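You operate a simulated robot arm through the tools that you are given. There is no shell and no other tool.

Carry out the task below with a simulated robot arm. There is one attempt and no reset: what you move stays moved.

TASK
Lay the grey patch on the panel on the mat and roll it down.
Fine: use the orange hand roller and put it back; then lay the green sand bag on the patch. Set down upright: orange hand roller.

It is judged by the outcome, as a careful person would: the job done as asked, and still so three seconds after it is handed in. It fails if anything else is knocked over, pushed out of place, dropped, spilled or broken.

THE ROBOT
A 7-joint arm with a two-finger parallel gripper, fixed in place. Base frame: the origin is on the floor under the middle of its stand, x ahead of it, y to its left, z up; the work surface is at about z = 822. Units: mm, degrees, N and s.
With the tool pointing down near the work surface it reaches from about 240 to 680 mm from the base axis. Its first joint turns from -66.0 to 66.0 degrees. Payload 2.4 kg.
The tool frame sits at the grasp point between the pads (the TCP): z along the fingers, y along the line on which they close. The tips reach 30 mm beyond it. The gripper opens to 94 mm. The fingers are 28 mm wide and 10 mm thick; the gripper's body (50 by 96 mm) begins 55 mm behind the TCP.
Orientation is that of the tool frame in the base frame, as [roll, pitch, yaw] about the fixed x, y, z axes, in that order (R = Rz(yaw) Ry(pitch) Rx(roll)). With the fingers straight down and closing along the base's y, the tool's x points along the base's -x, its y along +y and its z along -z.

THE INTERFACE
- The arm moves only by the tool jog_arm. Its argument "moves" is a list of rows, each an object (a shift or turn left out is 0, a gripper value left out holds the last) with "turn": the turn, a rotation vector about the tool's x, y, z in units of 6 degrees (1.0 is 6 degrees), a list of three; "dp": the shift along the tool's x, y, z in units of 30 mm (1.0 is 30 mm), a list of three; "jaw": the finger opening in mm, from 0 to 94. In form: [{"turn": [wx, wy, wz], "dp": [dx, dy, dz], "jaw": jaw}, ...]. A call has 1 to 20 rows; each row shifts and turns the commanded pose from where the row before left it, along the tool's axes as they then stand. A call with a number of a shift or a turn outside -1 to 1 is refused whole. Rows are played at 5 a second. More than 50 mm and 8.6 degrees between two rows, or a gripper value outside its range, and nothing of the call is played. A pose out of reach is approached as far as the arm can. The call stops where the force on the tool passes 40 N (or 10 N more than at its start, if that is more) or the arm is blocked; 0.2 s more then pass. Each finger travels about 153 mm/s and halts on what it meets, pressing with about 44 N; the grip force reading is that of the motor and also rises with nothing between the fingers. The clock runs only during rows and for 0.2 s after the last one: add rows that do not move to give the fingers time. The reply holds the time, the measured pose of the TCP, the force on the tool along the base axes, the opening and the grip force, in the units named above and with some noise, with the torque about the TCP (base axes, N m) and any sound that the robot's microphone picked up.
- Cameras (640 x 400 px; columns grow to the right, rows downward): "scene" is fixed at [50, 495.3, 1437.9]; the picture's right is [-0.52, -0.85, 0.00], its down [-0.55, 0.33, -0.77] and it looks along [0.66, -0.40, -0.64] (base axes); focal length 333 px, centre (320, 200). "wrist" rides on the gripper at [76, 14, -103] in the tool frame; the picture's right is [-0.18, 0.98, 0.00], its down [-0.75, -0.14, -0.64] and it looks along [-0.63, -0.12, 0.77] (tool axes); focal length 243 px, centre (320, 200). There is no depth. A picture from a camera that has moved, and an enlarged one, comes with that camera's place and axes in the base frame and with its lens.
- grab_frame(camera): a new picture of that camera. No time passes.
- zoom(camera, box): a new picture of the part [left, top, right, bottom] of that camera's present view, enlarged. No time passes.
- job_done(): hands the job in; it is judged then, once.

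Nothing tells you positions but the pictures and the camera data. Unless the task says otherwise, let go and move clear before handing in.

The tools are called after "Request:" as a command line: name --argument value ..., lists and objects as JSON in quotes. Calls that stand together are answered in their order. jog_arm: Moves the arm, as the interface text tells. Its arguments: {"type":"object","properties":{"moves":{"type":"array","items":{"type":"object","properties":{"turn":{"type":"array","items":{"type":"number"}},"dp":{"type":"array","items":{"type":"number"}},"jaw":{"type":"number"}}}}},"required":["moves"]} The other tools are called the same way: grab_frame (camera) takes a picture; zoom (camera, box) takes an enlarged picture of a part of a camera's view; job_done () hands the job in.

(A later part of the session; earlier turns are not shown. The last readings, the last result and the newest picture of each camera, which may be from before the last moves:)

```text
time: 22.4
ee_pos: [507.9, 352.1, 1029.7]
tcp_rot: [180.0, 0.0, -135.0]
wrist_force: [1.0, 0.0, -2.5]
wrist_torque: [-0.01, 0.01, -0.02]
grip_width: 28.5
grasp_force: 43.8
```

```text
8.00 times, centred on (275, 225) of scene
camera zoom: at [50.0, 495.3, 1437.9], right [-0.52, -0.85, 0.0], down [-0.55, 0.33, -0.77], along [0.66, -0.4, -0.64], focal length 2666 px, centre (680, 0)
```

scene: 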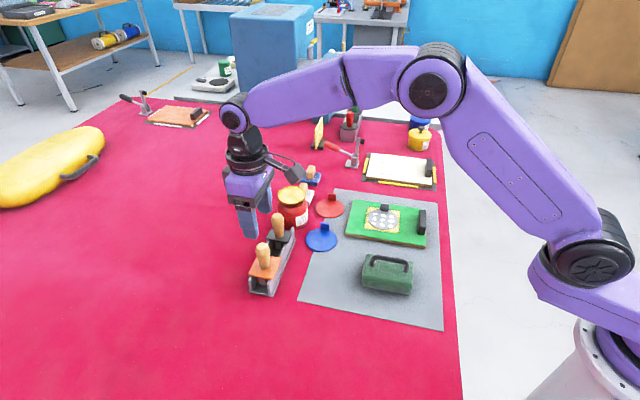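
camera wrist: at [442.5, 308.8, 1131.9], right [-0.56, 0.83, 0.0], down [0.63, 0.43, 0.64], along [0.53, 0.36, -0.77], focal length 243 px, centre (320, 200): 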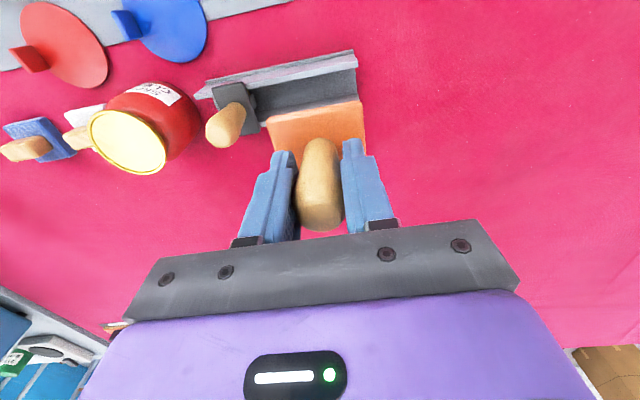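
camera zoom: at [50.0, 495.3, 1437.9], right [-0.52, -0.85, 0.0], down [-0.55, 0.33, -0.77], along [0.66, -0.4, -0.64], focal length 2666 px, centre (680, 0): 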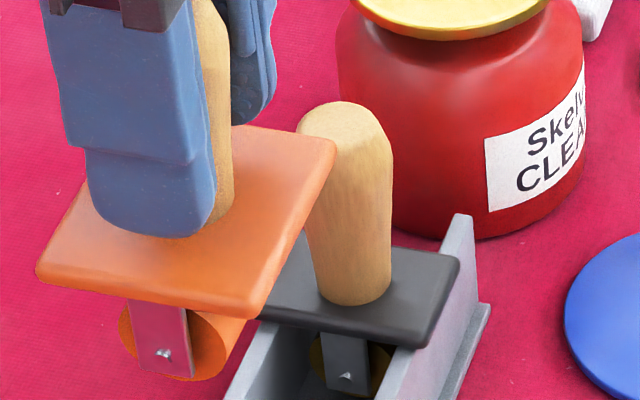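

The orange roller is a cylinder about 24 mm across with its axle along the gripper's closing direction, so it rolls along tool x. That runs parallel to the patch tab. I'll carry it over the patch centre.

Request:
jog_arm --moves '[{"dp": [0.775, -0.803, 0]}, {"dp": [0.775, -0.803, 0]}, {"dp": [0.775, -0.803, 0]}, {"dp": [0.775, -0.803, 0]}, {"dp": [0.775, -0.803, 0]}, {"dp": [0.775, -0.803, 0]}, {"dp": [0.775, -0.803, 0]}, {"dp": [0.775, -0.803, 0]}, {"dp": [0.775, -0.803, 0]}, {"dp": [0.775, -0.803, 0]}, {"dp": [0, 0, 1]}, {"dp": [0, 0, 1]}, {}]'

Request:
zoom --camera "scene" --box '[340, 150, 440, 260]'

Request:
zoom --camera "wrist" --box '[220, 0, 460, 200]'

```text
time: 25.2
ee_pos: [513.0, 17.6, 970.4]
tcp_rot: [180.0, 0.1, -135.0]
wrist_force: [0.0, -0.4, -2.2]
wrist_torque: [-0.01, 0.0, 0.01]
grip_width: 28.4
grasp_force: 44.5
```

```text
3.64 times, centred on (390, 205) of scene
camera zoom: at [50.0, 495.3, 1437.9], right [-0.52, -0.85, 0.0], down [-0.55, 0.33, -0.77], along [0.66, -0.4, -0.64], focal length 1212 px, centre (66, 182)
```

zoom: 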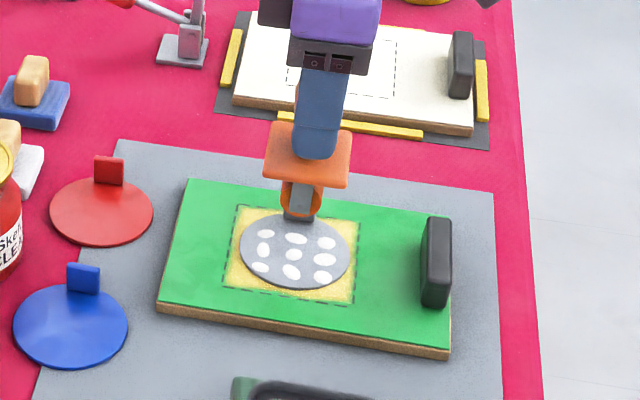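

```text
2.00 times, centred on (340, 100) of wrist
camera zoom: at [448.3, -26.2, 1072.2], right [-0.56, 0.83, 0.0], down [0.63, 0.43, 0.64], along [0.53, 0.36, -0.77], focal length 485 px, centre (280, 400)
```

zoom: 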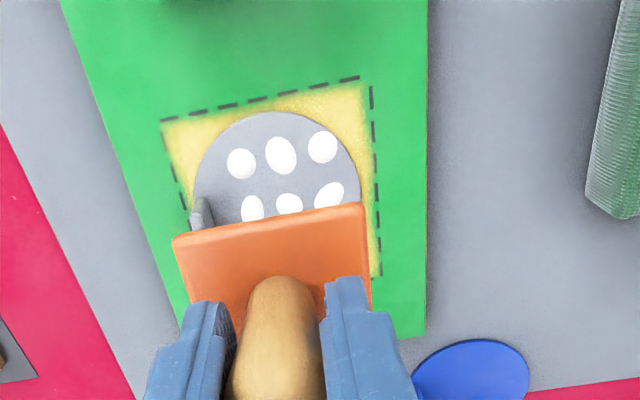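

Request:
jog_arm --moves '[{"dp": [0, 0, 0.7]}, {"dp": [0, 0, 0.5]}, {}]'

Request:
zoom --camera "scene" --box '[355, 180, 425, 250]'

Request:
zoom --camera "wrist" --box '[220, 0, 460, 200]'

```text
time: 26.0
ee_pos: [512.2, 18.6, 934.1]
tcp_rot: [179.9, 0.0, -135.0]
wrist_force: [0.4, 0.1, -2.4]
wrist_torque: [-0.01, 0.02, 0.02]
grip_width: 28.5
grasp_force: 43.8
```

```text
5.71 times, centred on (390, 215) of scene
camera zoom: at [50.0, 495.3, 1437.9], right [-0.52, -0.85, 0.0], down [-0.55, 0.33, -0.77], along [0.66, -0.4, -0.64], focal length 1904 px, centre (-80, 114)
```

zoom: 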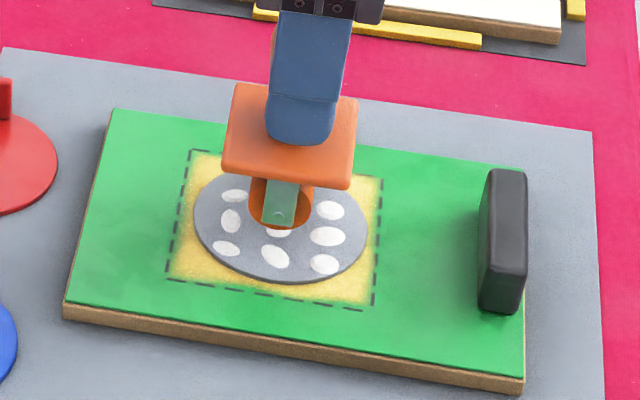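

```text
2.00 times, centred on (340, 100) of wrist
camera zoom: at [448.1, -26.0, 1036.1], right [-0.56, 0.83, 0.0], down [0.63, 0.43, 0.64], along [0.53, 0.36, -0.77], focal length 485 px, centre (280, 400)
```

zoom: 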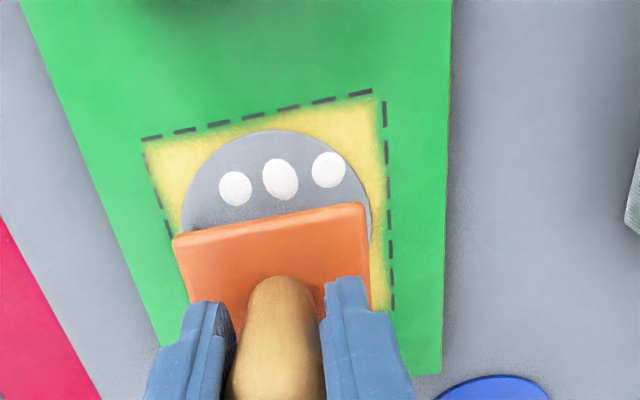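

Request:
jog_arm --moves '[{"dp": [0, 0, 0.2]}, {"dp": [0, 0, 0.13]}, {}]'

Request:
zoom --camera "scene" --box '[365, 195, 415, 240]'

```text
time: 26.8
ee_pos: [513.8, 17.8, 925.4]
tcp_rot: [179.9, 0.0, -135.0]
wrist_force: [-0.1, 0.1, -1.4]
wrist_torque: [-0.02, -0.02, 0.03]
grip_width: 28.4
grasp_force: 44.2
```

```text
8.89 times, centred on (390, 218) of scene
camera zoom: at [50.0, 495.3, 1437.9], right [-0.52, -0.85, 0.0], down [-0.55, 0.33, -0.77], along [0.66, -0.4, -0.64], focal length 2962 px, centre (-302, 44)
```

zoom: 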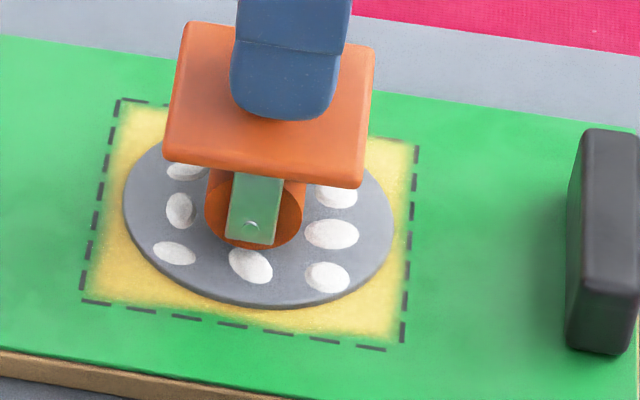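

Request:
jog_arm --moves '[{"dp": [0, 0, 0.07]}, {}]'

Request:
jog_arm --moves '[{"dp": [0, 0, 0.05]}, {}]'

```text
time: 27.4
ee_pos: [512.8, 19.2, 922.0]
tcp_rot: [-180.0, 0.0, -134.9]
wrist_force: [1.0, -0.1, -1.2]
wrist_torque: [0.0, 0.01, 0.03]
grip_width: 28.4
grasp_force: 44.0
```

```text
time: 28.0
ee_pos: [513.7, 18.3, 921.2]
tcp_rot: [180.0, 0.2, -135.0]
wrist_force: [-1.1, -0.2, 3.2]
wrist_torque: [0.05, 0.0, -0.02]
grip_width: 28.4
grasp_force: 44.4
```

Request:
jog_arm --moves '[{"dp": [0, 0, 0.035]}, {}]'

Request:
zoom --camera "scene" --box '[365, 195, 415, 240]'

```text
time: 28.6
ee_pos: [514.0, 17.8, 920.2]
tcp_rot: [-179.9, 0.2, -135.0]
wrist_force: [-1.0, 0.5, 16.3]
wrist_torque: [0.11, 0.02, -0.03]
grip_width: 28.5
grasp_force: 44.0
```

```text
8.89 times, centred on (390, 218) of scene
camera zoom: at [49.7, 495.3, 1437.9], right [-0.52, -0.85, 0.0], down [-0.55, 0.33, -0.77], along [0.66, -0.4, -0.64], focal length 2962 px, centre (-302, 44)
```

zoom: 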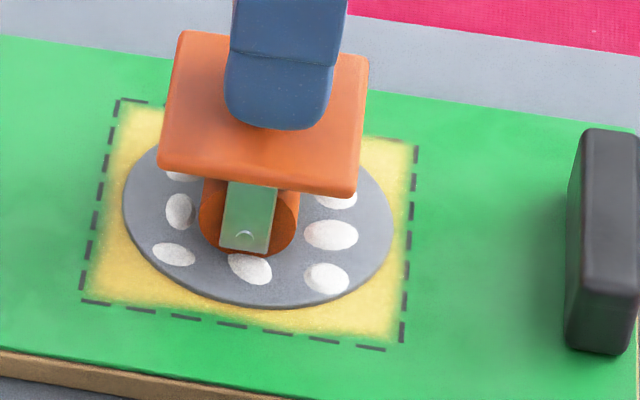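

Pressing with about 17 N. I'll roll along tool x gently and check that only the bubbles change.

Request:
jog_arm --moves '[{"dp": [0.2, 0, 0]}, {"dp": [0.25, 0, 0]}, {"dp": [0.25, 0, 0]}, {"dp": [0.25, 0, 0]}, {"dp": [0.25, 0, 0]}, {}]'

Request:
zoom --camera "scene" --box '[355, 190, 425, 250]'

```text
time: 30.0
ee_pos: [487.2, -6.2, 920.1]
tcp_rot: [179.9, 0.0, -134.9]
wrist_force: [-0.1, -1.0, 16.9]
wrist_torque: [0.01, -0.02, -0.01]
grip_width: 28.7
grasp_force: 43.8
```

```text
6.67 times, centred on (390, 220) of scene
camera zoom: at [49.7, 495.3, 1437.9], right [-0.52, -0.85, 0.0], down [-0.55, 0.33, -0.77], along [0.66, -0.4, -0.64], focal length 2221 px, centre (-147, 67)
```

zoom: 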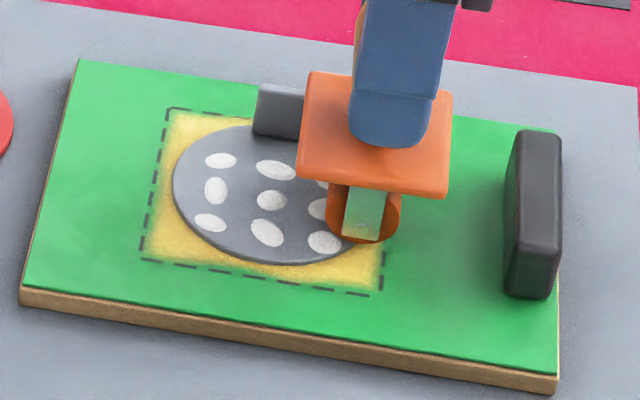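

Request:
jog_arm --moves '[{"dp": [-0.25, 0, 0]}, {"dp": [-0.25, 0, 0]}, {"dp": [-0.25, 0, 0]}, {"dp": [-0.25, 0, 0]}, {"dp": [-0.25, 0, 0]}, {"dp": [-0.25, 0, 0]}, {"dp": [-0.25, 0, 0]}, {"dp": [-0.25, 0, 0]}, {"dp": [-0.25, 0, 0]}, {"dp": [-0.2, 0, 0]}, {}]'

Request:
zoom --camera "scene" --box '[355, 190, 425, 250]'

Request:
grab_frame --camera "wrist"

```text
time: 32.4
ee_pos: [539.9, 45.3, 920.7]
tcp_rot: [-180.0, -0.1, -135.0]
wrist_force: [0.6, 0.3, 10.2]
wrist_torque: [-0.05, -0.14, -0.02]
grip_width: 28.3
grasp_force: 43.5
```

```text
6.67 times, centred on (390, 220) of scene
camera zoom: at [49.8, 495.3, 1437.9], right [-0.52, -0.85, 0.0], down [-0.55, 0.33, -0.77], along [0.66, -0.4, -0.64], focal length 2221 px, centre (-147, 67)
```

zoom: 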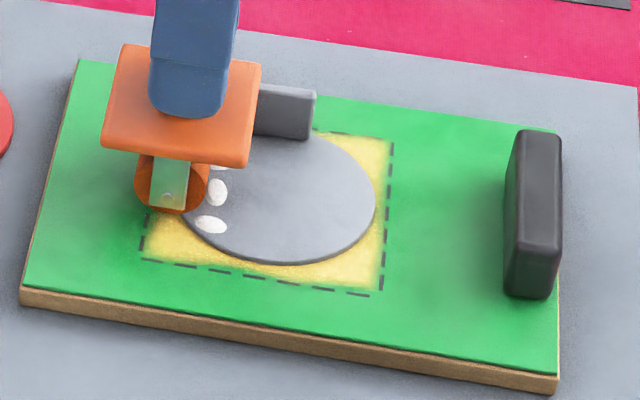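

```text
taken
camera wrist: at [474.8, 1.3, 1021.5], right [-0.57, 0.82, 0.0], down [0.63, 0.43, 0.64], along [0.53, 0.36, -0.77], focal length 243 px, centre (320, 200)
```

wrist: 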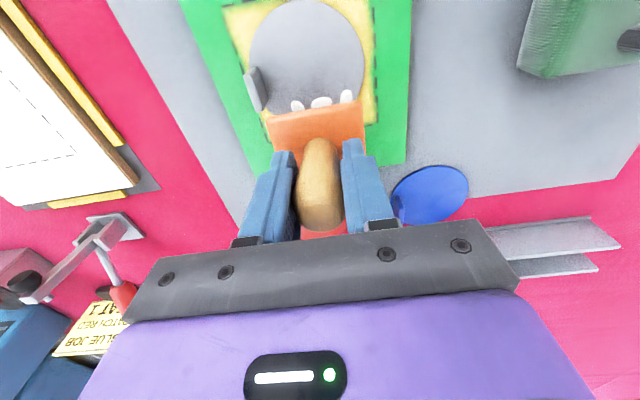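

Bubbles vanish after a double pass, and only the far column remains. I'll roll back over it and then run a second lane so the whole patch is covered.

Request:
jog_arm --moves '[{"dp": [0.25, 0, 0]}, {"dp": [0.25, 0, 0]}, {"dp": [0.25, 0, 0]}, {"dp": [0.25, 0, 0]}, {"dp": [0.25, 0, 0]}, {"dp": [0.25, 0, 0]}, {"dp": [0.25, 0, 0]}, {"dp": [0.25, 0, 0]}, {"dp": [0.25, 0, 0]}, {"dp": [0.2, 0, 0]}, {}]'

Request:
zoom --camera "scene" --box '[355, 190, 425, 250]'

Request:
zoom --camera "scene" --box '[295, 105, 375, 180]'

```text
time: 34.8
ee_pos: [487.1, -6.5, 918.8]
tcp_rot: [179.9, 0.0, -134.9]
wrist_force: [0.8, -1.3, 14.9]
wrist_torque: [-0.09, -0.1, -0.02]
grip_width: 28.3
grasp_force: 43.9
```

```text
6.67 times, centred on (390, 220) of scene
camera zoom: at [49.8, 495.3, 1437.9], right [-0.52, -0.85, 0.0], down [-0.55, 0.33, -0.77], along [0.66, -0.4, -0.64], focal length 2221 px, centre (-147, 67)
```

zoom: 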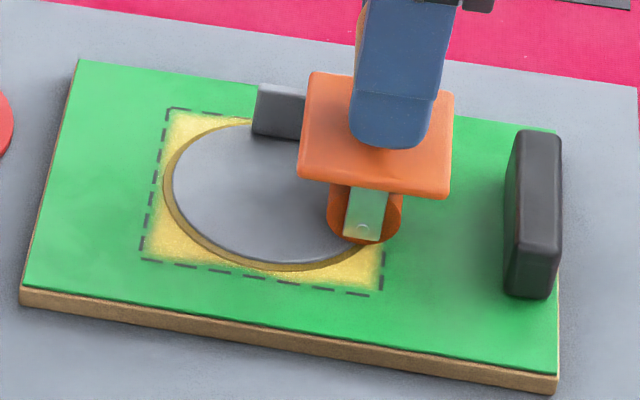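

```text
5.33 times, centred on (335, 142) of scene
camera zoom: at [49.8, 495.3, 1437.9], right [-0.52, -0.85, 0.0], down [-0.55, 0.33, -0.77], along [0.66, -0.4, -0.64], focal length 1777 px, centre (240, 507)
```

zoom: 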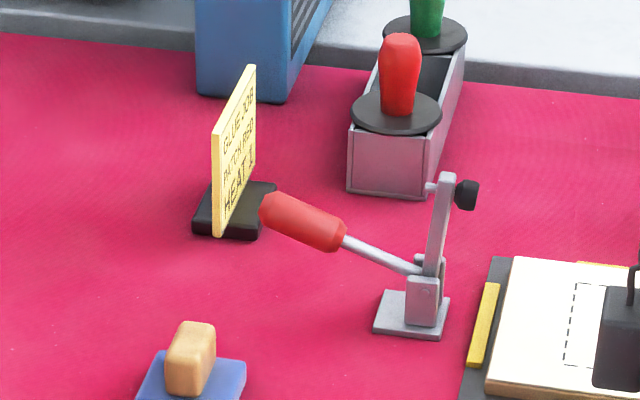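

All the bubbles are gone and a thin squeeze-out ring has formed around the patch, so it is bonded. I'll lift the roller and carry it back above its slot in the rack.

Request:
jog_arm --moves '[{"dp": [0, 0, -0.3]}, {"dp": [0, 0, -0.785]}, {"dp": [0, 0, -0.9]}, {"dp": [0, 0, -0.9]}, {"dp": [0, 0, -0.8]}, {}]'

Request:
zoom --camera "scene" --box '[340, 150, 440, 260]'

Request:
zoom --camera "wrist" --box '[220, 0, 460, 200]'

```text
time: 36.2
ee_pos: [488.4, -6.4, 1029.3]
tcp_rot: [-180.0, -0.1, -134.9]
wrist_force: [-0.5, 0.0, -1.4]
wrist_torque: [0.02, -0.03, -0.01]
grip_width: 28.5
grasp_force: 44.0
```

```text
3.64 times, centred on (390, 205) of scene
camera zoom: at [50.0, 495.3, 1437.9], right [-0.52, -0.85, 0.0], down [-0.55, 0.33, -0.77], along [0.66, -0.4, -0.64], focal length 1212 px, centre (66, 182)
```

zoom: 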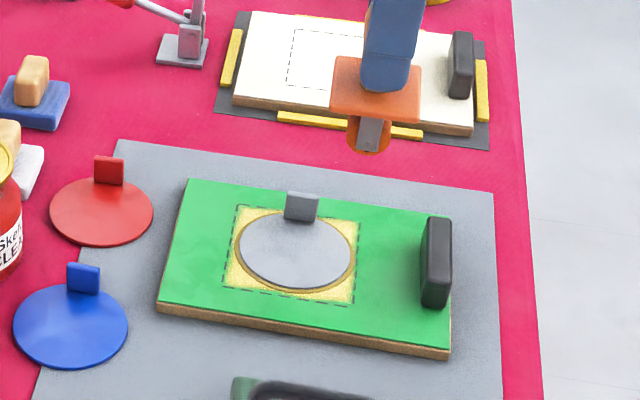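

```text
2.00 times, centred on (340, 100) of wrist
camera zoom: at [423.6, -51.2, 1131.9], right [-0.56, 0.83, 0.0], down [0.63, 0.43, 0.64], along [0.53, 0.36, -0.77], focal length 485 px, centre (280, 400)
```

zoom: 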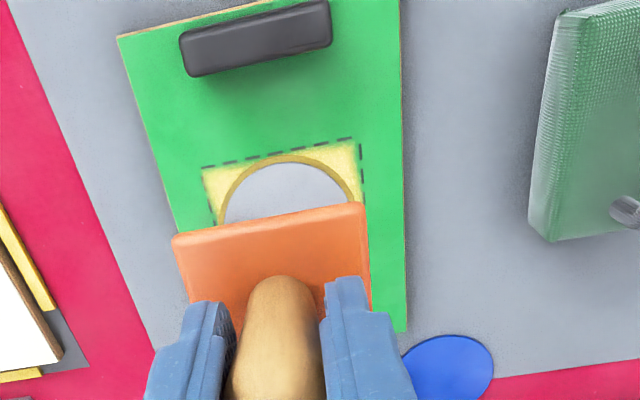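

Request:
jog_arm --moves '[{"dp": [-0.895, 0.803, 0]}, {"dp": [-0.895, 0.803, 0]}, {"dp": [-0.895, 0.803, 0]}, {"dp": [-0.895, 0.803, 0]}, {"dp": [-0.895, 0.803, 0]}, {"dp": [-0.895, 0.803, 0]}, {"dp": [-0.895, 0.803, 0]}, {"dp": [-0.895, 0.803, 0]}, {"dp": [-0.895, 0.803, 0]}, {"dp": [-0.895, 0.803, 0]}, {}, {}]'

Request:
grab_frame --camera "wrist"

Request:
zoom --camera "scene" --box '[220, 150, 340, 300]'

```text
time: 38.8
ee_pos: [508.8, 354.3, 1031.2]
tcp_rot: [180.0, 0.0, -135.0]
wrist_force: [0.4, 0.1, -2.1]
wrist_torque: [0.03, -0.01, 0.04]
grip_width: 28.6
grasp_force: 44.0
```

```text
taken
camera wrist: at [443.4, 310.4, 1131.9], right [-0.56, 0.83, 0.0], down [0.63, 0.43, 0.64], along [0.53, 0.36, -0.77], focal length 243 px, centre (320, 200)
```

wrist: 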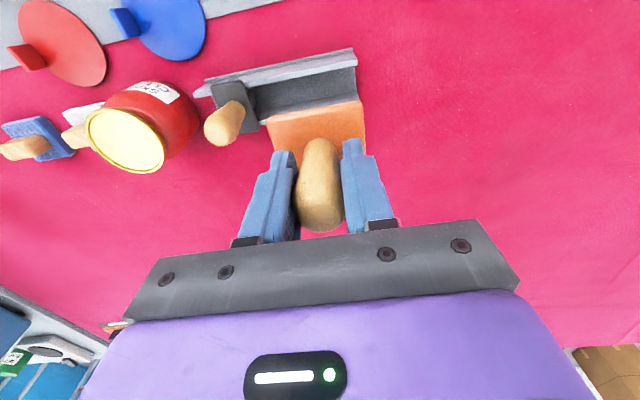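

```text
2.67 times, centred on (280, 225) of scene
camera zoom: at [50.0, 495.3, 1437.9], right [-0.52, -0.85, 0.0], down [-0.55, 0.33, -0.77], along [0.66, -0.4, -0.64], focal length 888 px, centre (427, 133)
```

zoom: 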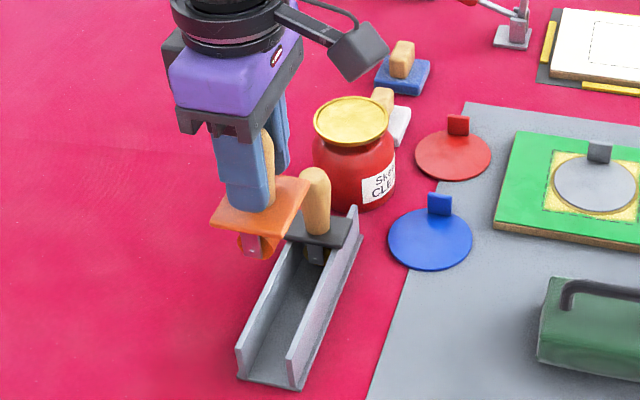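

Request:
jog_arm --moves '[{}, {}]'

Request:
jog_arm --moves '[{}, {}]'

Request:
zoom --camera "wrist" --box '[200, 40, 380, 180]'

Request:
zoom --camera "scene" --box '[240, 200, 310, 250]'

```text
time: 39.4
ee_pos: [508.4, 353.5, 1029.6]
tcp_rot: [180.0, 0.0, -135.0]
wrist_force: [-0.1, 0.2, -1.9]
wrist_torque: [-0.02, 0.0, 0.01]
grip_width: 28.6
grasp_force: 44.5
```

```text
time: 40.0
ee_pos: [508.1, 354.3, 1029.3]
tcp_rot: [180.0, 0.1, -135.0]
wrist_force: [0.5, -0.9, -1.7]
wrist_torque: [0.0, 0.0, -0.02]
grip_width: 28.7
grasp_force: 44.3
```

```text
2.86 times, centred on (290, 110) of wrist
camera zoom: at [443.5, 310.2, 1131.9], right [-0.56, 0.83, 0.0], down [0.63, 0.43, 0.64], along [0.53, 0.36, -0.77], focal length 693 px, centre (406, 457)
```

zoom: 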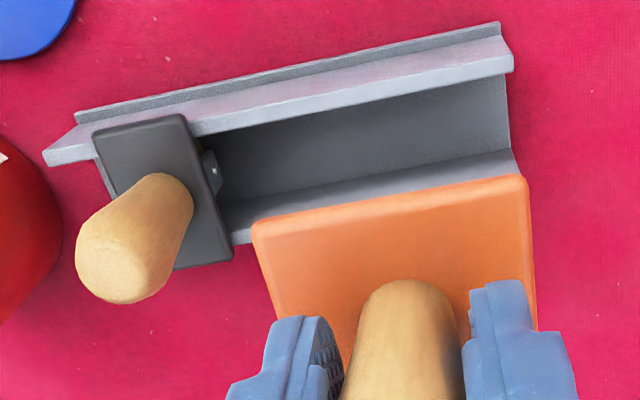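

```text
8.00 times, centred on (275, 225) of scene
camera zoom: at [50.0, 495.3, 1437.9], right [-0.52, -0.85, 0.0], down [-0.55, 0.33, -0.77], along [0.66, -0.4, -0.64], focal length 2666 px, centre (680, 0)
```

zoom: 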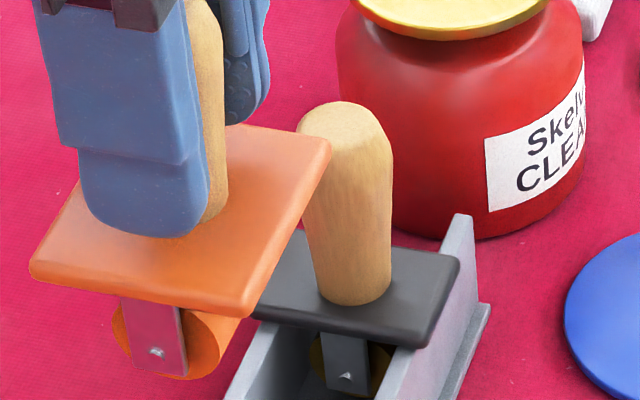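

Request:
jog_arm --moves '[{"dp": [0.057, -0.014, 0]}, {"dp": [0, 0, 0.8]}, {"dp": [0, 0, 0.8]}, {"dp": [0, 0, 0.6]}, {}, {}]'

Request:
zoom --camera "wrist" --box '[200, 40, 420, 200]'

Request:
zoom --camera "scene" --box '[230, 210, 310, 300]'

```text
time: 41.4
ee_pos: [506.1, 352.0, 964.3]
tcp_rot: [180.0, -0.1, -135.0]
wrist_force: [-0.3, -0.1, -2.7]
wrist_torque: [-0.04, -0.01, 0.01]
grip_width: 28.5
grasp_force: 44.3
```

```text
2.50 times, centred on (310, 120) of wrist
camera zoom: at [441.6, 308.2, 1065.8], right [-0.56, 0.83, 0.0], down [0.63, 0.43, 0.64], along [0.53, 0.36, -0.77], focal length 606 px, centre (345, 400)
```

zoom: 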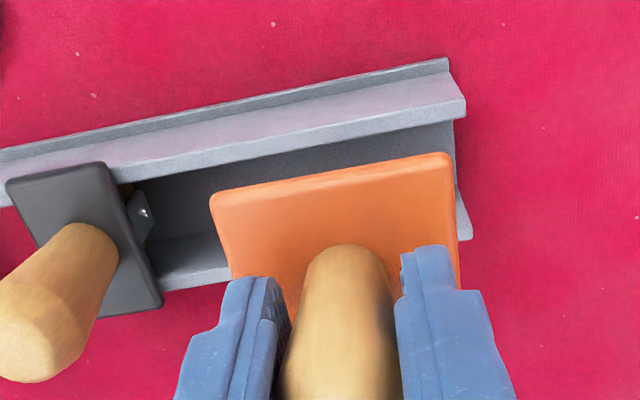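

```text
4.44 times, centred on (270, 255) of scene
camera zoom: at [50.0, 495.3, 1437.9], right [-0.52, -0.85, 0.0], down [-0.55, 0.33, -0.77], along [0.66, -0.4, -0.64], focal length 1481 px, centre (542, -44)
```

zoom: 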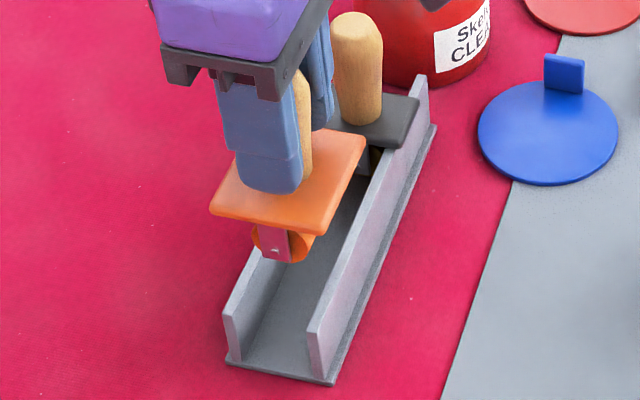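

Request:
jog_arm --moves '[{"dp": [-0.02, 0, 0.5]}, {"dp": [0, 0, 0.5]}, {"dp": [0, 0, 0.5]}, {}, {}]'

Request:
zoom --camera "wrist" --box '[200, 40, 420, 200]'

Request:
zoom --camera "scene" --box '[230, 210, 310, 300]'

```text
time: 42.6
ee_pos: [506.9, 353.3, 919.7]
tcp_rot: [180.0, 0.0, -134.9]
wrist_force: [0.5, -0.1, -1.6]
wrist_torque: [-0.01, 0.0, -0.05]
grip_width: 28.4
grasp_force: 44.5
```

```text
2.50 times, centred on (310, 120) of wrist
camera zoom: at [442.7, 307.9, 1021.2], right [-0.56, 0.83, 0.0], down [0.63, 0.43, 0.64], along [0.53, 0.36, -0.77], focal length 606 px, centre (345, 400)
```

zoom: 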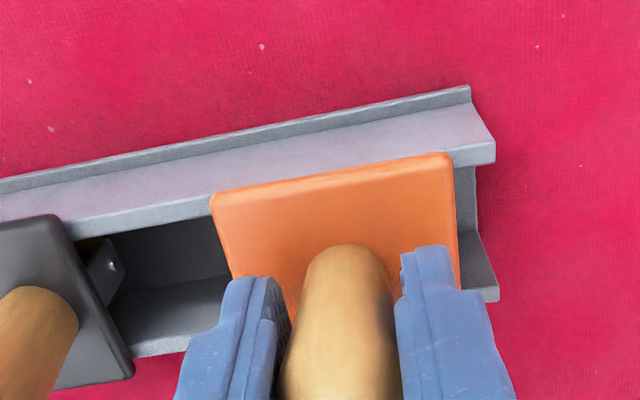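

```text
4.44 times, centred on (270, 255) of scene
camera zoom: at [50.0, 495.3, 1437.9], right [-0.52, -0.85, 0.0], down [-0.55, 0.33, -0.77], along [0.66, -0.4, -0.64], focal length 1481 px, centre (542, -44)
```

zoom: 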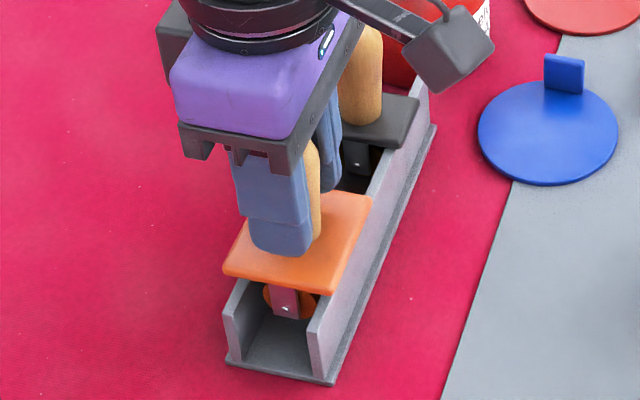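

Request:
jog_arm --moves '[{"dp": [0, 0, 0.15]}, {"dp": [0, 0, 0.1]}, {}]'

Request:
jog_arm --moves '[{"dp": [0, 0, 0.05]}, {}]'

Request:
zoom --camera "wrist" --box '[220, 60, 420, 220]'

Request:
zoom --camera "scene" --box '[230, 200, 310, 300]'

```text
time: 43.4
ee_pos: [505.5, 351.7, 910.6]
tcp_rot: [180.0, 0.0, -135.1]
wrist_force: [-0.4, 0.0, -1.4]
wrist_torque: [0.02, -0.01, 0.01]
grip_width: 28.4
grasp_force: 44.4
```

```text
time: 44.0
ee_pos: [507.4, 353.1, 910.2]
tcp_rot: [-180.0, 0.1, -135.1]
wrist_force: [-0.2, -0.4, -1.1]
wrist_torque: [0.0, 0.0, 0.0]
grip_width: 28.4
grasp_force: 44.1
```

```text
2.50 times, centred on (320, 140) of wrist
camera zoom: at [442.2, 308.2, 1012.0], right [-0.56, 0.83, 0.0], down [0.63, 0.43, 0.64], along [0.53, 0.36, -0.77], focal length 606 px, centre (320, 350)
```

zoom: 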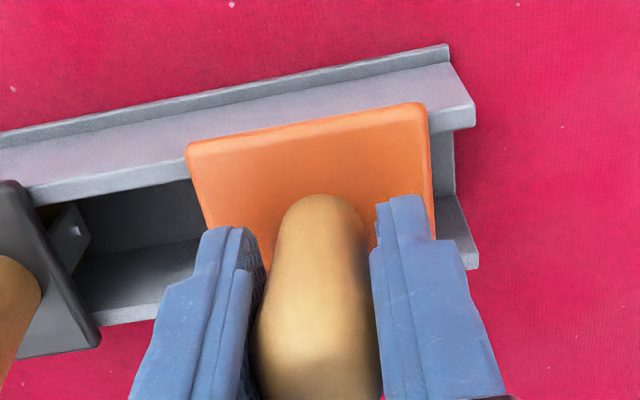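

```text
4.00 times, centred on (270, 250) of scene
camera zoom: at [50.0, 495.3, 1437.9], right [-0.52, -0.85, 0.0], down [-0.55, 0.33, -0.77], along [0.66, -0.4, -0.64], focal length 1333 px, centre (520, 0)
```

zoom: 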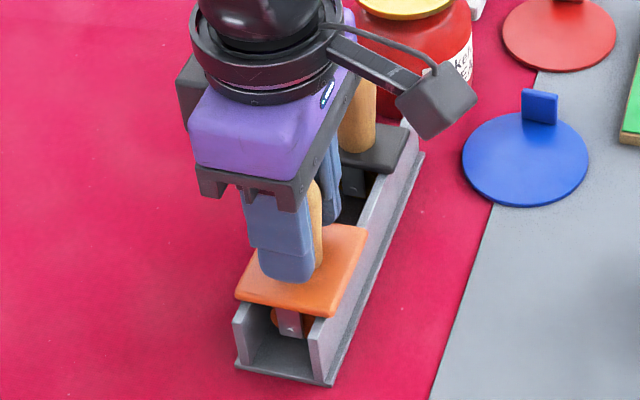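

Request:
jog_arm --moves '[{"dp": [0, 0, 0.025]}, {}]'

```text
time: 44.6
ee_pos: [508.0, 352.1, 908.8]
tcp_rot: [180.0, 0.0, -134.9]
wrist_force: [-0.3, -0.2, -1.4]
wrist_torque: [0.0, 0.0, 0.01]
grip_width: 28.6
grasp_force: 43.6
```

Request:
jog_arm --moves '[{"dp": [0, 0, 0.025]}, {}]'

Request:
zoom --camera "scene" --box '[240, 240, 300, 300]'

```text
time: 45.2
ee_pos: [507.1, 352.9, 909.3]
tcp_rot: [-180.0, 0.0, -135.1]
wrist_force: [-3.5, -1.4, 8.2]
wrist_torque: [-0.14, 0.05, -0.02]
grip_width: 28.5
grasp_force: 44.0
```

```text
6.67 times, centred on (270, 270) of scene
camera zoom: at [49.8, 495.1, 1438.0], right [-0.52, -0.85, 0.0], down [-0.55, 0.33, -0.77], along [0.66, -0.4, -0.64], focal length 2221 px, centre (653, -267)
```

zoom: 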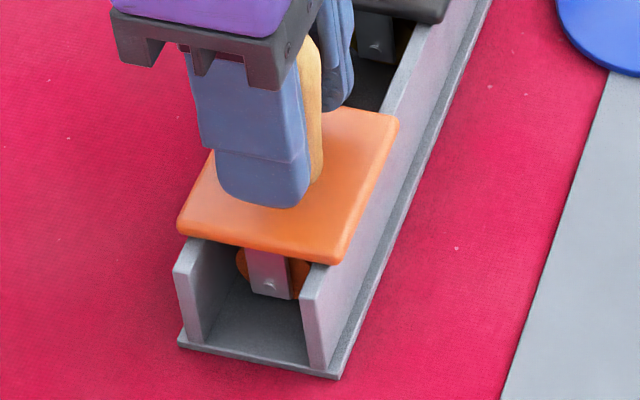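

It has seated on the rack walls (+8 N), so I'll release it and back straight up.

Request:
jog_arm --moves '[{"jaw": 40}, {"jaw": 60}, {}, {"dp": [0, 0, -0.4]}, {"dp": [0, 0, -0.8]}, {"dp": [0, 0, -1]}, {"dp": [0, 0, -1]}, {"dp": [0, 0, -0.8]}, {}]'

Request:
zoom --camera "scene" --box '[230, 200, 310, 300]'

Request:
grab_frame --camera "wrist"

```text
time: 47.2
ee_pos: [506.6, 353.0, 1029.3]
tcp_rot: [179.9, -0.1, -134.9]
wrist_force: [0.1, -0.4, -0.2]
wrist_torque: [-0.02, -0.01, 0.0]
grip_width: 60.0
grasp_force: 0.0
```

```text
4.00 times, centred on (270, 250) of scene
camera zoom: at [50.0, 495.3, 1437.9], right [-0.52, -0.85, 0.0], down [-0.55, 0.33, -0.77], along [0.66, -0.4, -0.64], focal length 1333 px, centre (520, 0)
```

zoom: 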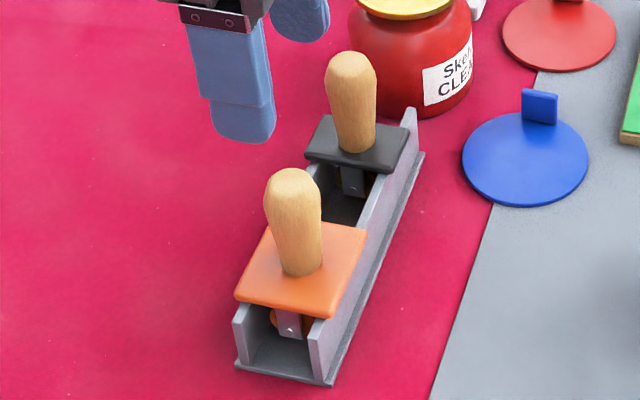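

```text
taken
camera wrist: at [442.6, 308.5, 1131.1], right [-0.56, 0.83, 0.0], down [0.63, 0.43, 0.64], along [0.53, 0.36, -0.77], focal length 243 px, centre (320, 200)
```

wrist: 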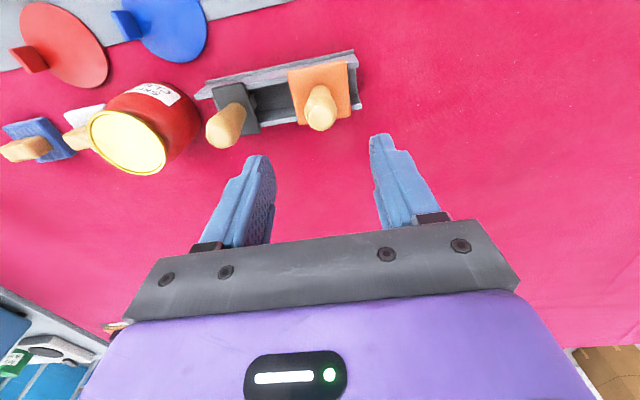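

The orange roller is back upright in its rack, exactly where it was. Next is the green sand bag, so I'll move above its handle.

Request:
jog_arm --moves '[{"dp": [0.958, -0.225, 0]}, {"dp": [0.958, -0.225, 0]}, {"dp": [0.958, -0.225, 0]}, {"dp": [0.958, -0.225, 0]}, {"dp": [0.958, -0.225, 0]}, {"dp": [0.958, -0.225, 0]}, {"dp": [0.958, -0.225, 0]}, {"dp": [0.958, -0.225, 0]}, {"dp": [0.958, -0.225, 0]}, {}]'

Request:
grab_frame --camera "wrist"

Request:
zoom --camera "wrist" --box '[240, 40, 440, 180]'

Request:
grab_frame --camera "scene"

```text
time: 49.4
ee_pos: [367.3, 126.5, 1028.4]
tcp_rot: [180.0, 0.1, -135.0]
wrist_force: [0.2, -0.6, 0.5]
wrist_torque: [-0.01, -0.01, -0.02]
grip_width: 60.0
grasp_force: 0.1
```

```text
taken
camera wrist: at [302.7, 82.2, 1129.9], right [-0.57, 0.82, 0.0], down [0.63, 0.43, 0.64], along [0.53, 0.36, -0.77], focal length 243 px, centre (320, 200)
```

wrist: 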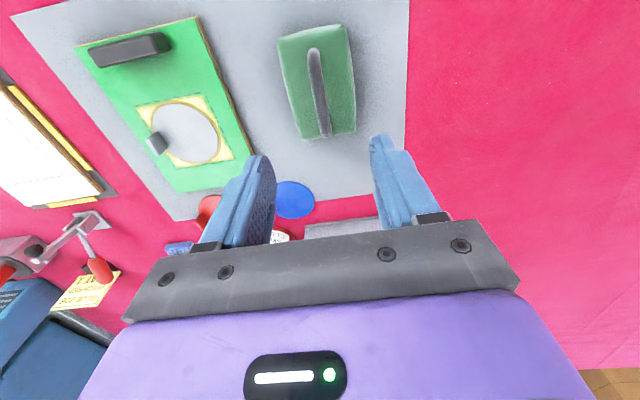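

```text
2.86 times, centred on (340, 110) of wrist
camera zoom: at [302.7, 82.2, 1129.9], right [-0.57, 0.82, 0.0], down [0.63, 0.43, 0.64], along [0.53, 0.36, -0.77], focal length 693 px, centre (263, 457)
```

zoom: 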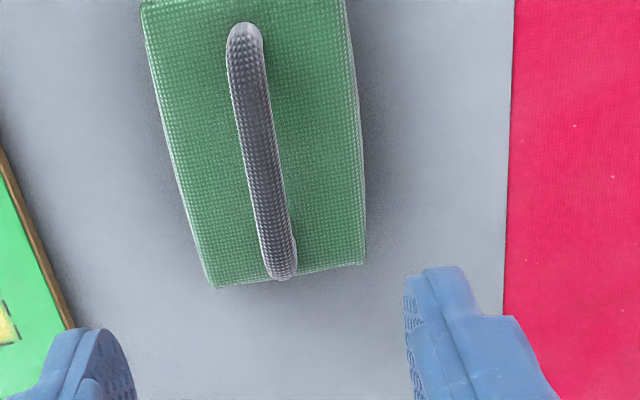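

```text
taken
```

scene: 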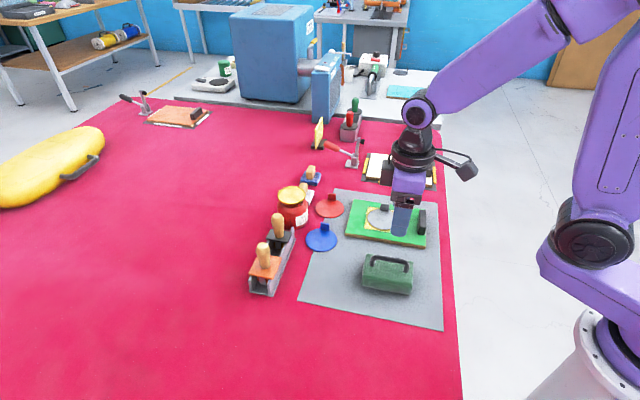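

Request:
zoom --camera "scene" --box '[350, 240, 430, 305]'

```text
6.15 times, centred on (390, 272) of scene
camera zoom: at [50.0, 495.3, 1437.9], right [-0.52, -0.85, 0.0], down [-0.55, 0.33, -0.77], along [0.66, -0.4, -0.64], focal length 2050 px, centre (-111, -246)
```

zoom: 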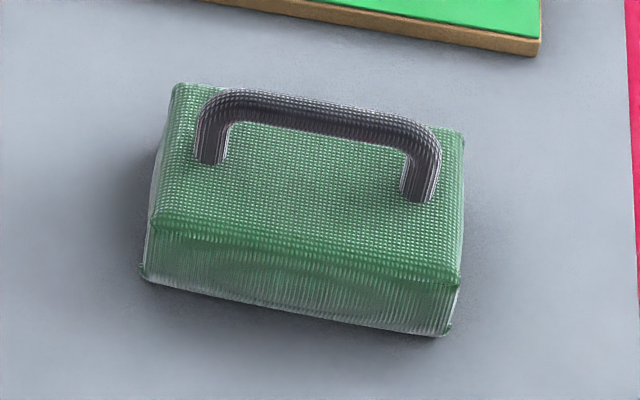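

The handle is aligned with tool x and about 1 mm off centre. I'll open to 44 mm and descend part way to check.

Request:
jog_arm --moves '[{"dp": [0, 0.033, 0.8], "jaw": 44}, {"dp": [0, 0, 0.9]}, {"dp": [0, 0, 0.8]}, {"dp": [0, 0, 0.6]}, {}]'

Request:
zoom --camera "wrist" --box '[230, 40, 430, 200]'

Request:
zoom --camera "scene" --box '[350, 210, 430, 305]'

```text
time: 50.6
ee_pos: [367.2, 127.7, 934.7]
tcp_rot: [180.0, -0.1, -135.0]
wrist_force: [-0.1, 1.0, 0.1]
wrist_torque: [-0.01, 0.01, 0.01]
grip_width: 44.2
grasp_force: 0.1
```

```text
2.50 times, centred on (330, 120) of wrist
camera zoom: at [302.8, 82.9, 1037.2], right [-0.56, 0.83, 0.0], down [0.63, 0.43, 0.64], along [0.53, 0.36, -0.77], focal length 606 px, centre (295, 400)
```

zoom: 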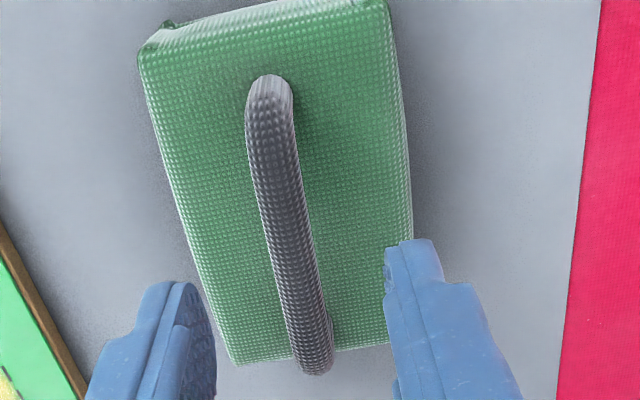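

```text
4.21 times, centred on (390, 258) of scene
camera zoom: at [50.0, 495.3, 1437.9], right [-0.52, -0.85, 0.0], down [-0.55, 0.33, -0.77], along [0.66, -0.4, -0.64], focal length 1403 px, centre (25, -42)
```

zoom: 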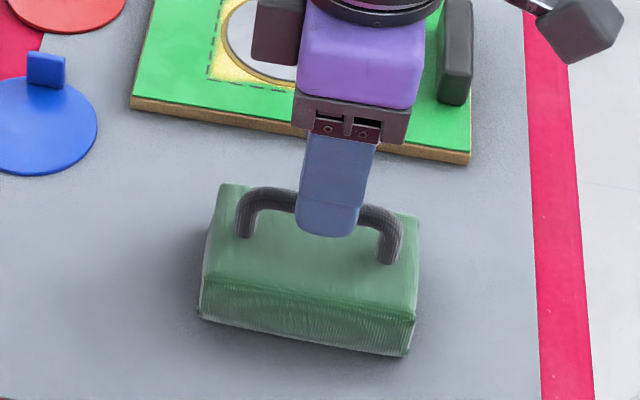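

Request:
jog_arm --moves '[{"dp": [0, 0, 0.6]}, {"dp": [0, 0, 0.5]}, {}]'

Request:
zoom --camera "wrist" --box '[230, 60, 430, 220]'

Request:
zoom --camera "scene" --box '[350, 230, 430, 305]'

```text
time: 51.4
ee_pos: [367.6, 126.8, 902.4]
tcp_rot: [-180.0, 0.0, -135.0]
wrist_force: [0.6, -0.2, 0.4]
wrist_torque: [-0.02, -0.02, 0.01]
grip_width: 44.0
grasp_force: 0.1
```

```text
2.50 times, centred on (330, 140) of wrist
camera zoom: at [302.5, 82.8, 1004.0], right [-0.56, 0.83, 0.0], down [0.63, 0.43, 0.64], along [0.53, 0.36, -0.77], focal length 606 px, centre (295, 350)
```

zoom: 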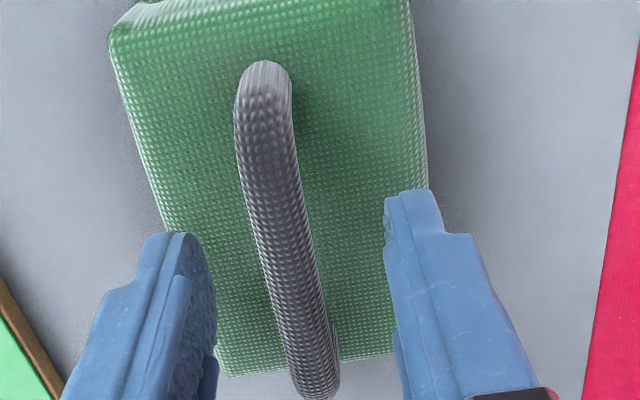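

```text
5.33 times, centred on (390, 268) of scene
camera zoom: at [50.0, 495.3, 1437.9], right [-0.52, -0.85, 0.0], down [-0.55, 0.33, -0.77], along [0.66, -0.4, -0.64], focal length 1777 px, centre (-53, -160)
```

zoom: 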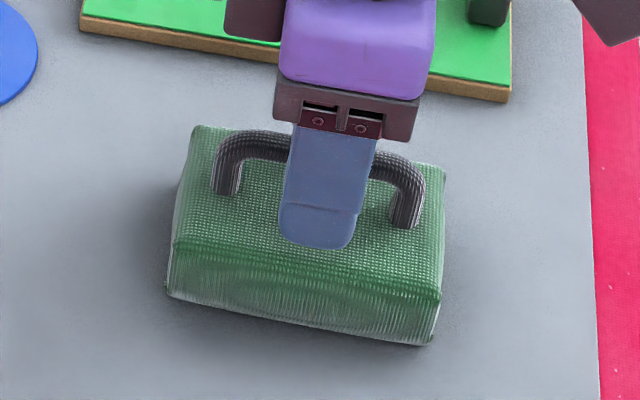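

Request:
jog_arm --moves '[{"dp": [0, 0, 0.12]}, {}]'

Request:
jog_arm --moves '[{"dp": [0, 0, 0.12]}, {}]'

Request:
zoom --camera "scene" --box '[365, 245, 415, 285]'

Request:
zoom --camera "wrist" --box '[250, 80, 390, 200]'

```text
time: 52.0
ee_pos: [366.9, 127.3, 899.4]
tcp_rot: [-179.9, 0.0, -135.1]
wrist_force: [0.1, 0.5, -0.2]
wrist_torque: [0.0, 0.01, -0.03]
grip_width: 43.9
grasp_force: 0.2
```

```text
time: 52.6
ee_pos: [367.4, 127.4, 896.1]
tcp_rot: [-180.0, 0.0, -135.1]
wrist_force: [0.4, 0.2, 0.2]
wrist_torque: [-0.01, -0.02, 0.0]
grip_width: 44.2
grasp_force: 0.0
```

```text
10.00 times, centred on (390, 265) of scene
camera zoom: at [50.0, 495.3, 1437.9], right [-0.52, -0.85, 0.0], down [-0.55, 0.33, -0.77], along [0.66, -0.4, -0.64], focal length 3332 px, centre (-380, -450)
```

zoom: 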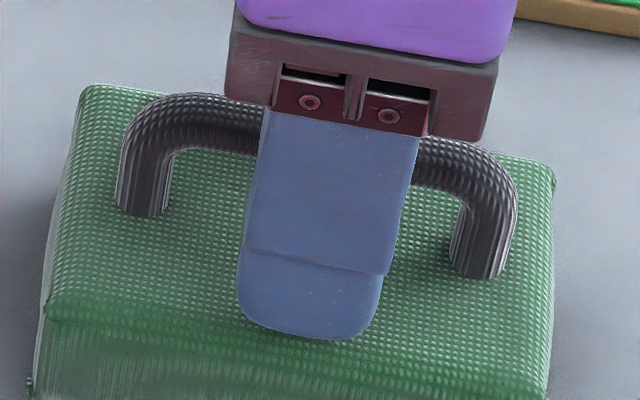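

```text
3.33 times, centred on (320, 140) of wrist
camera zoom: at [302.5, 83.3, 997.1], right [-0.56, 0.83, 0.0], down [0.63, 0.43, 0.64], along [0.53, 0.36, -0.77], focal length 809 px, centre (320, 400)
```

zoom: 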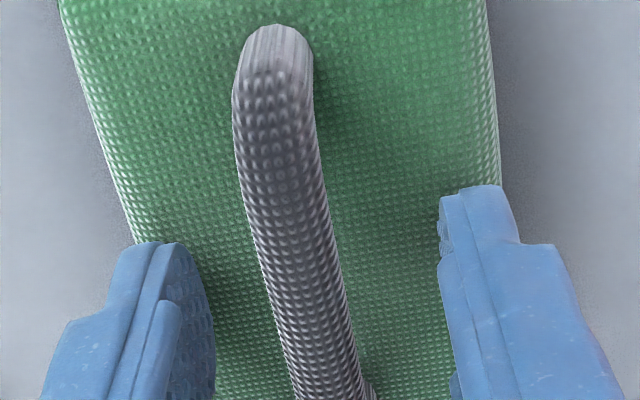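

Request:
jog_arm --moves '[{"jaw": 20}, {}, {"jaw": 0}, {}, {}]'

Request:
zoom --camera "wrist" --box '[250, 80, 390, 200]'

Request:
zoom --camera "scene" --box '[350, 230, 430, 305]'

```text
time: 53.8
ee_pos: [366.5, 128.2, 895.0]
tcp_rot: [179.9, 0.0, -135.0]
wrist_force: [1.5, -2.8, 4.6]
wrist_torque: [-0.03, 0.01, 0.01]
grip_width: 13.8
grasp_force: 44.2
```

```text
3.33 times, centred on (320, 140) of wrist
camera zoom: at [302.6, 83.1, 997.2], right [-0.56, 0.83, 0.0], down [0.63, 0.43, 0.64], along [0.53, 0.36, -0.77], focal length 809 px, centre (320, 400)
```

zoom: 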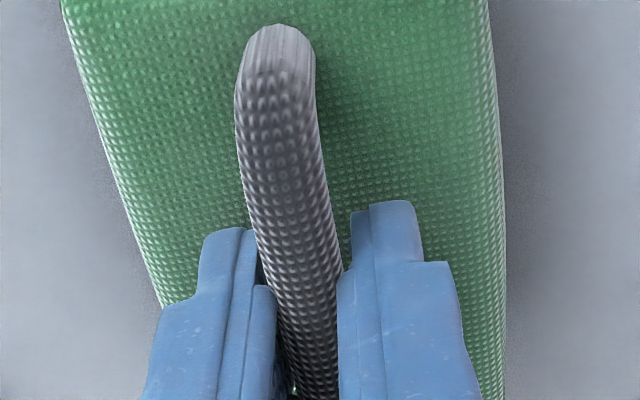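

```text
5.33 times, centred on (390, 268) of scene
camera zoom: at [50.0, 495.2, 1438.0], right [-0.52, -0.85, 0.0], down [-0.55, 0.33, -0.77], along [0.66, -0.4, -0.64], focal length 1777 px, centre (-53, -160)
```

zoom: 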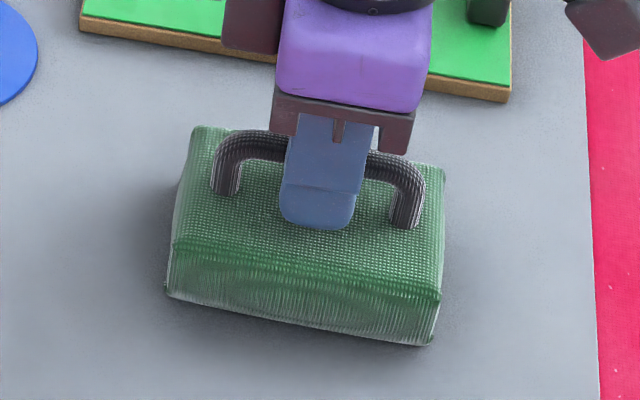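

Gripped on the handle at 13.8 mm. I'll lift a little to check the hold.

Request:
jog_arm --moves '[{"dp": [0, 0, -0.2]}, {"dp": [0, 0, -0.3]}, {"dp": [0, 0, -0.3]}, {}]'

Request:
zoom --camera "scene" --box '[350, 220, 430, 305]'

```text
time: 54.8
ee_pos: [367.4, 126.8, 919.1]
tcp_rot: [-179.9, 0.0, -135.0]
wrist_force: [-0.1, 0.1, -5.6]
wrist_torque: [-0.05, -0.01, -0.01]
grip_width: 11.7
grasp_force: 44.1
```

```text
4.71 times, centred on (390, 262) of scene
camera zoom: at [50.0, 495.3, 1437.9], right [-0.52, -0.85, 0.0], down [-0.55, 0.33, -0.77], along [0.66, -0.4, -0.64], focal length 1568 px, centre (-9, -94)
```

zoom: 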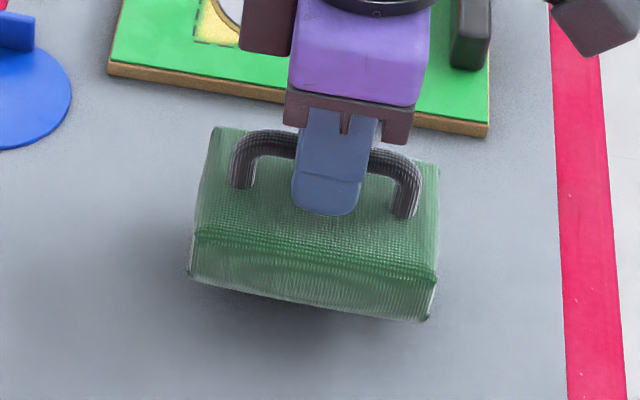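

Request:
jog_arm --moves '[{}, {}, {}]'

Request:
zoom --camera "wrist" --box '[250, 80, 390, 200]'

Request:
zoom --camera "scene" --box '[370, 230, 420, 270]'

```text
time: 55.6
ee_pos: [367.4, 128.2, 919.1]
tcp_rot: [180.0, -0.1, -134.9]
wrist_force: [-0.5, 0.0, -4.8]
wrist_torque: [0.01, 0.0, -0.01]
grip_width: 11.8
grasp_force: 44.0
```

```text
3.33 times, centred on (320, 140) of wrist
camera zoom: at [302.3, 83.4, 1020.7], right [-0.56, 0.83, 0.0], down [0.63, 0.43, 0.64], along [0.53, 0.36, -0.77], focal length 809 px, centre (320, 400)
```

zoom: 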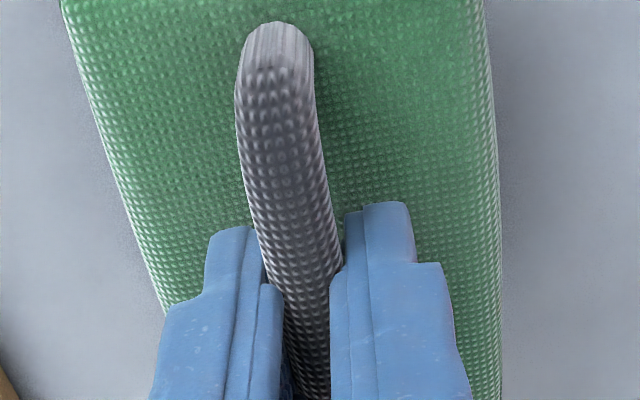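

```text
10.00 times, centred on (395, 250) of scene
camera zoom: at [50.0, 495.3, 1437.9], right [-0.52, -0.85, 0.0], down [-0.55, 0.33, -0.77], along [0.66, -0.4, -0.64], focal length 3332 px, centre (-430, -300)
```

zoom: 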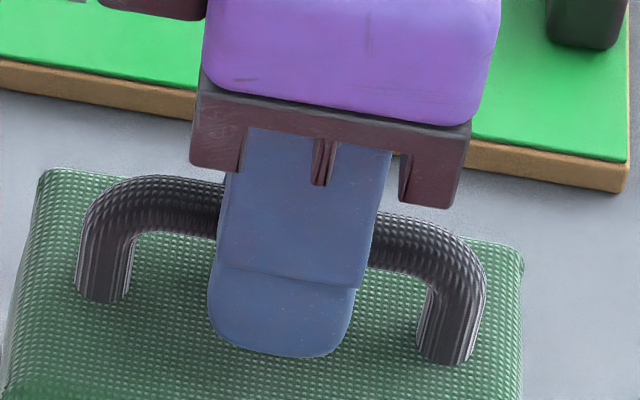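

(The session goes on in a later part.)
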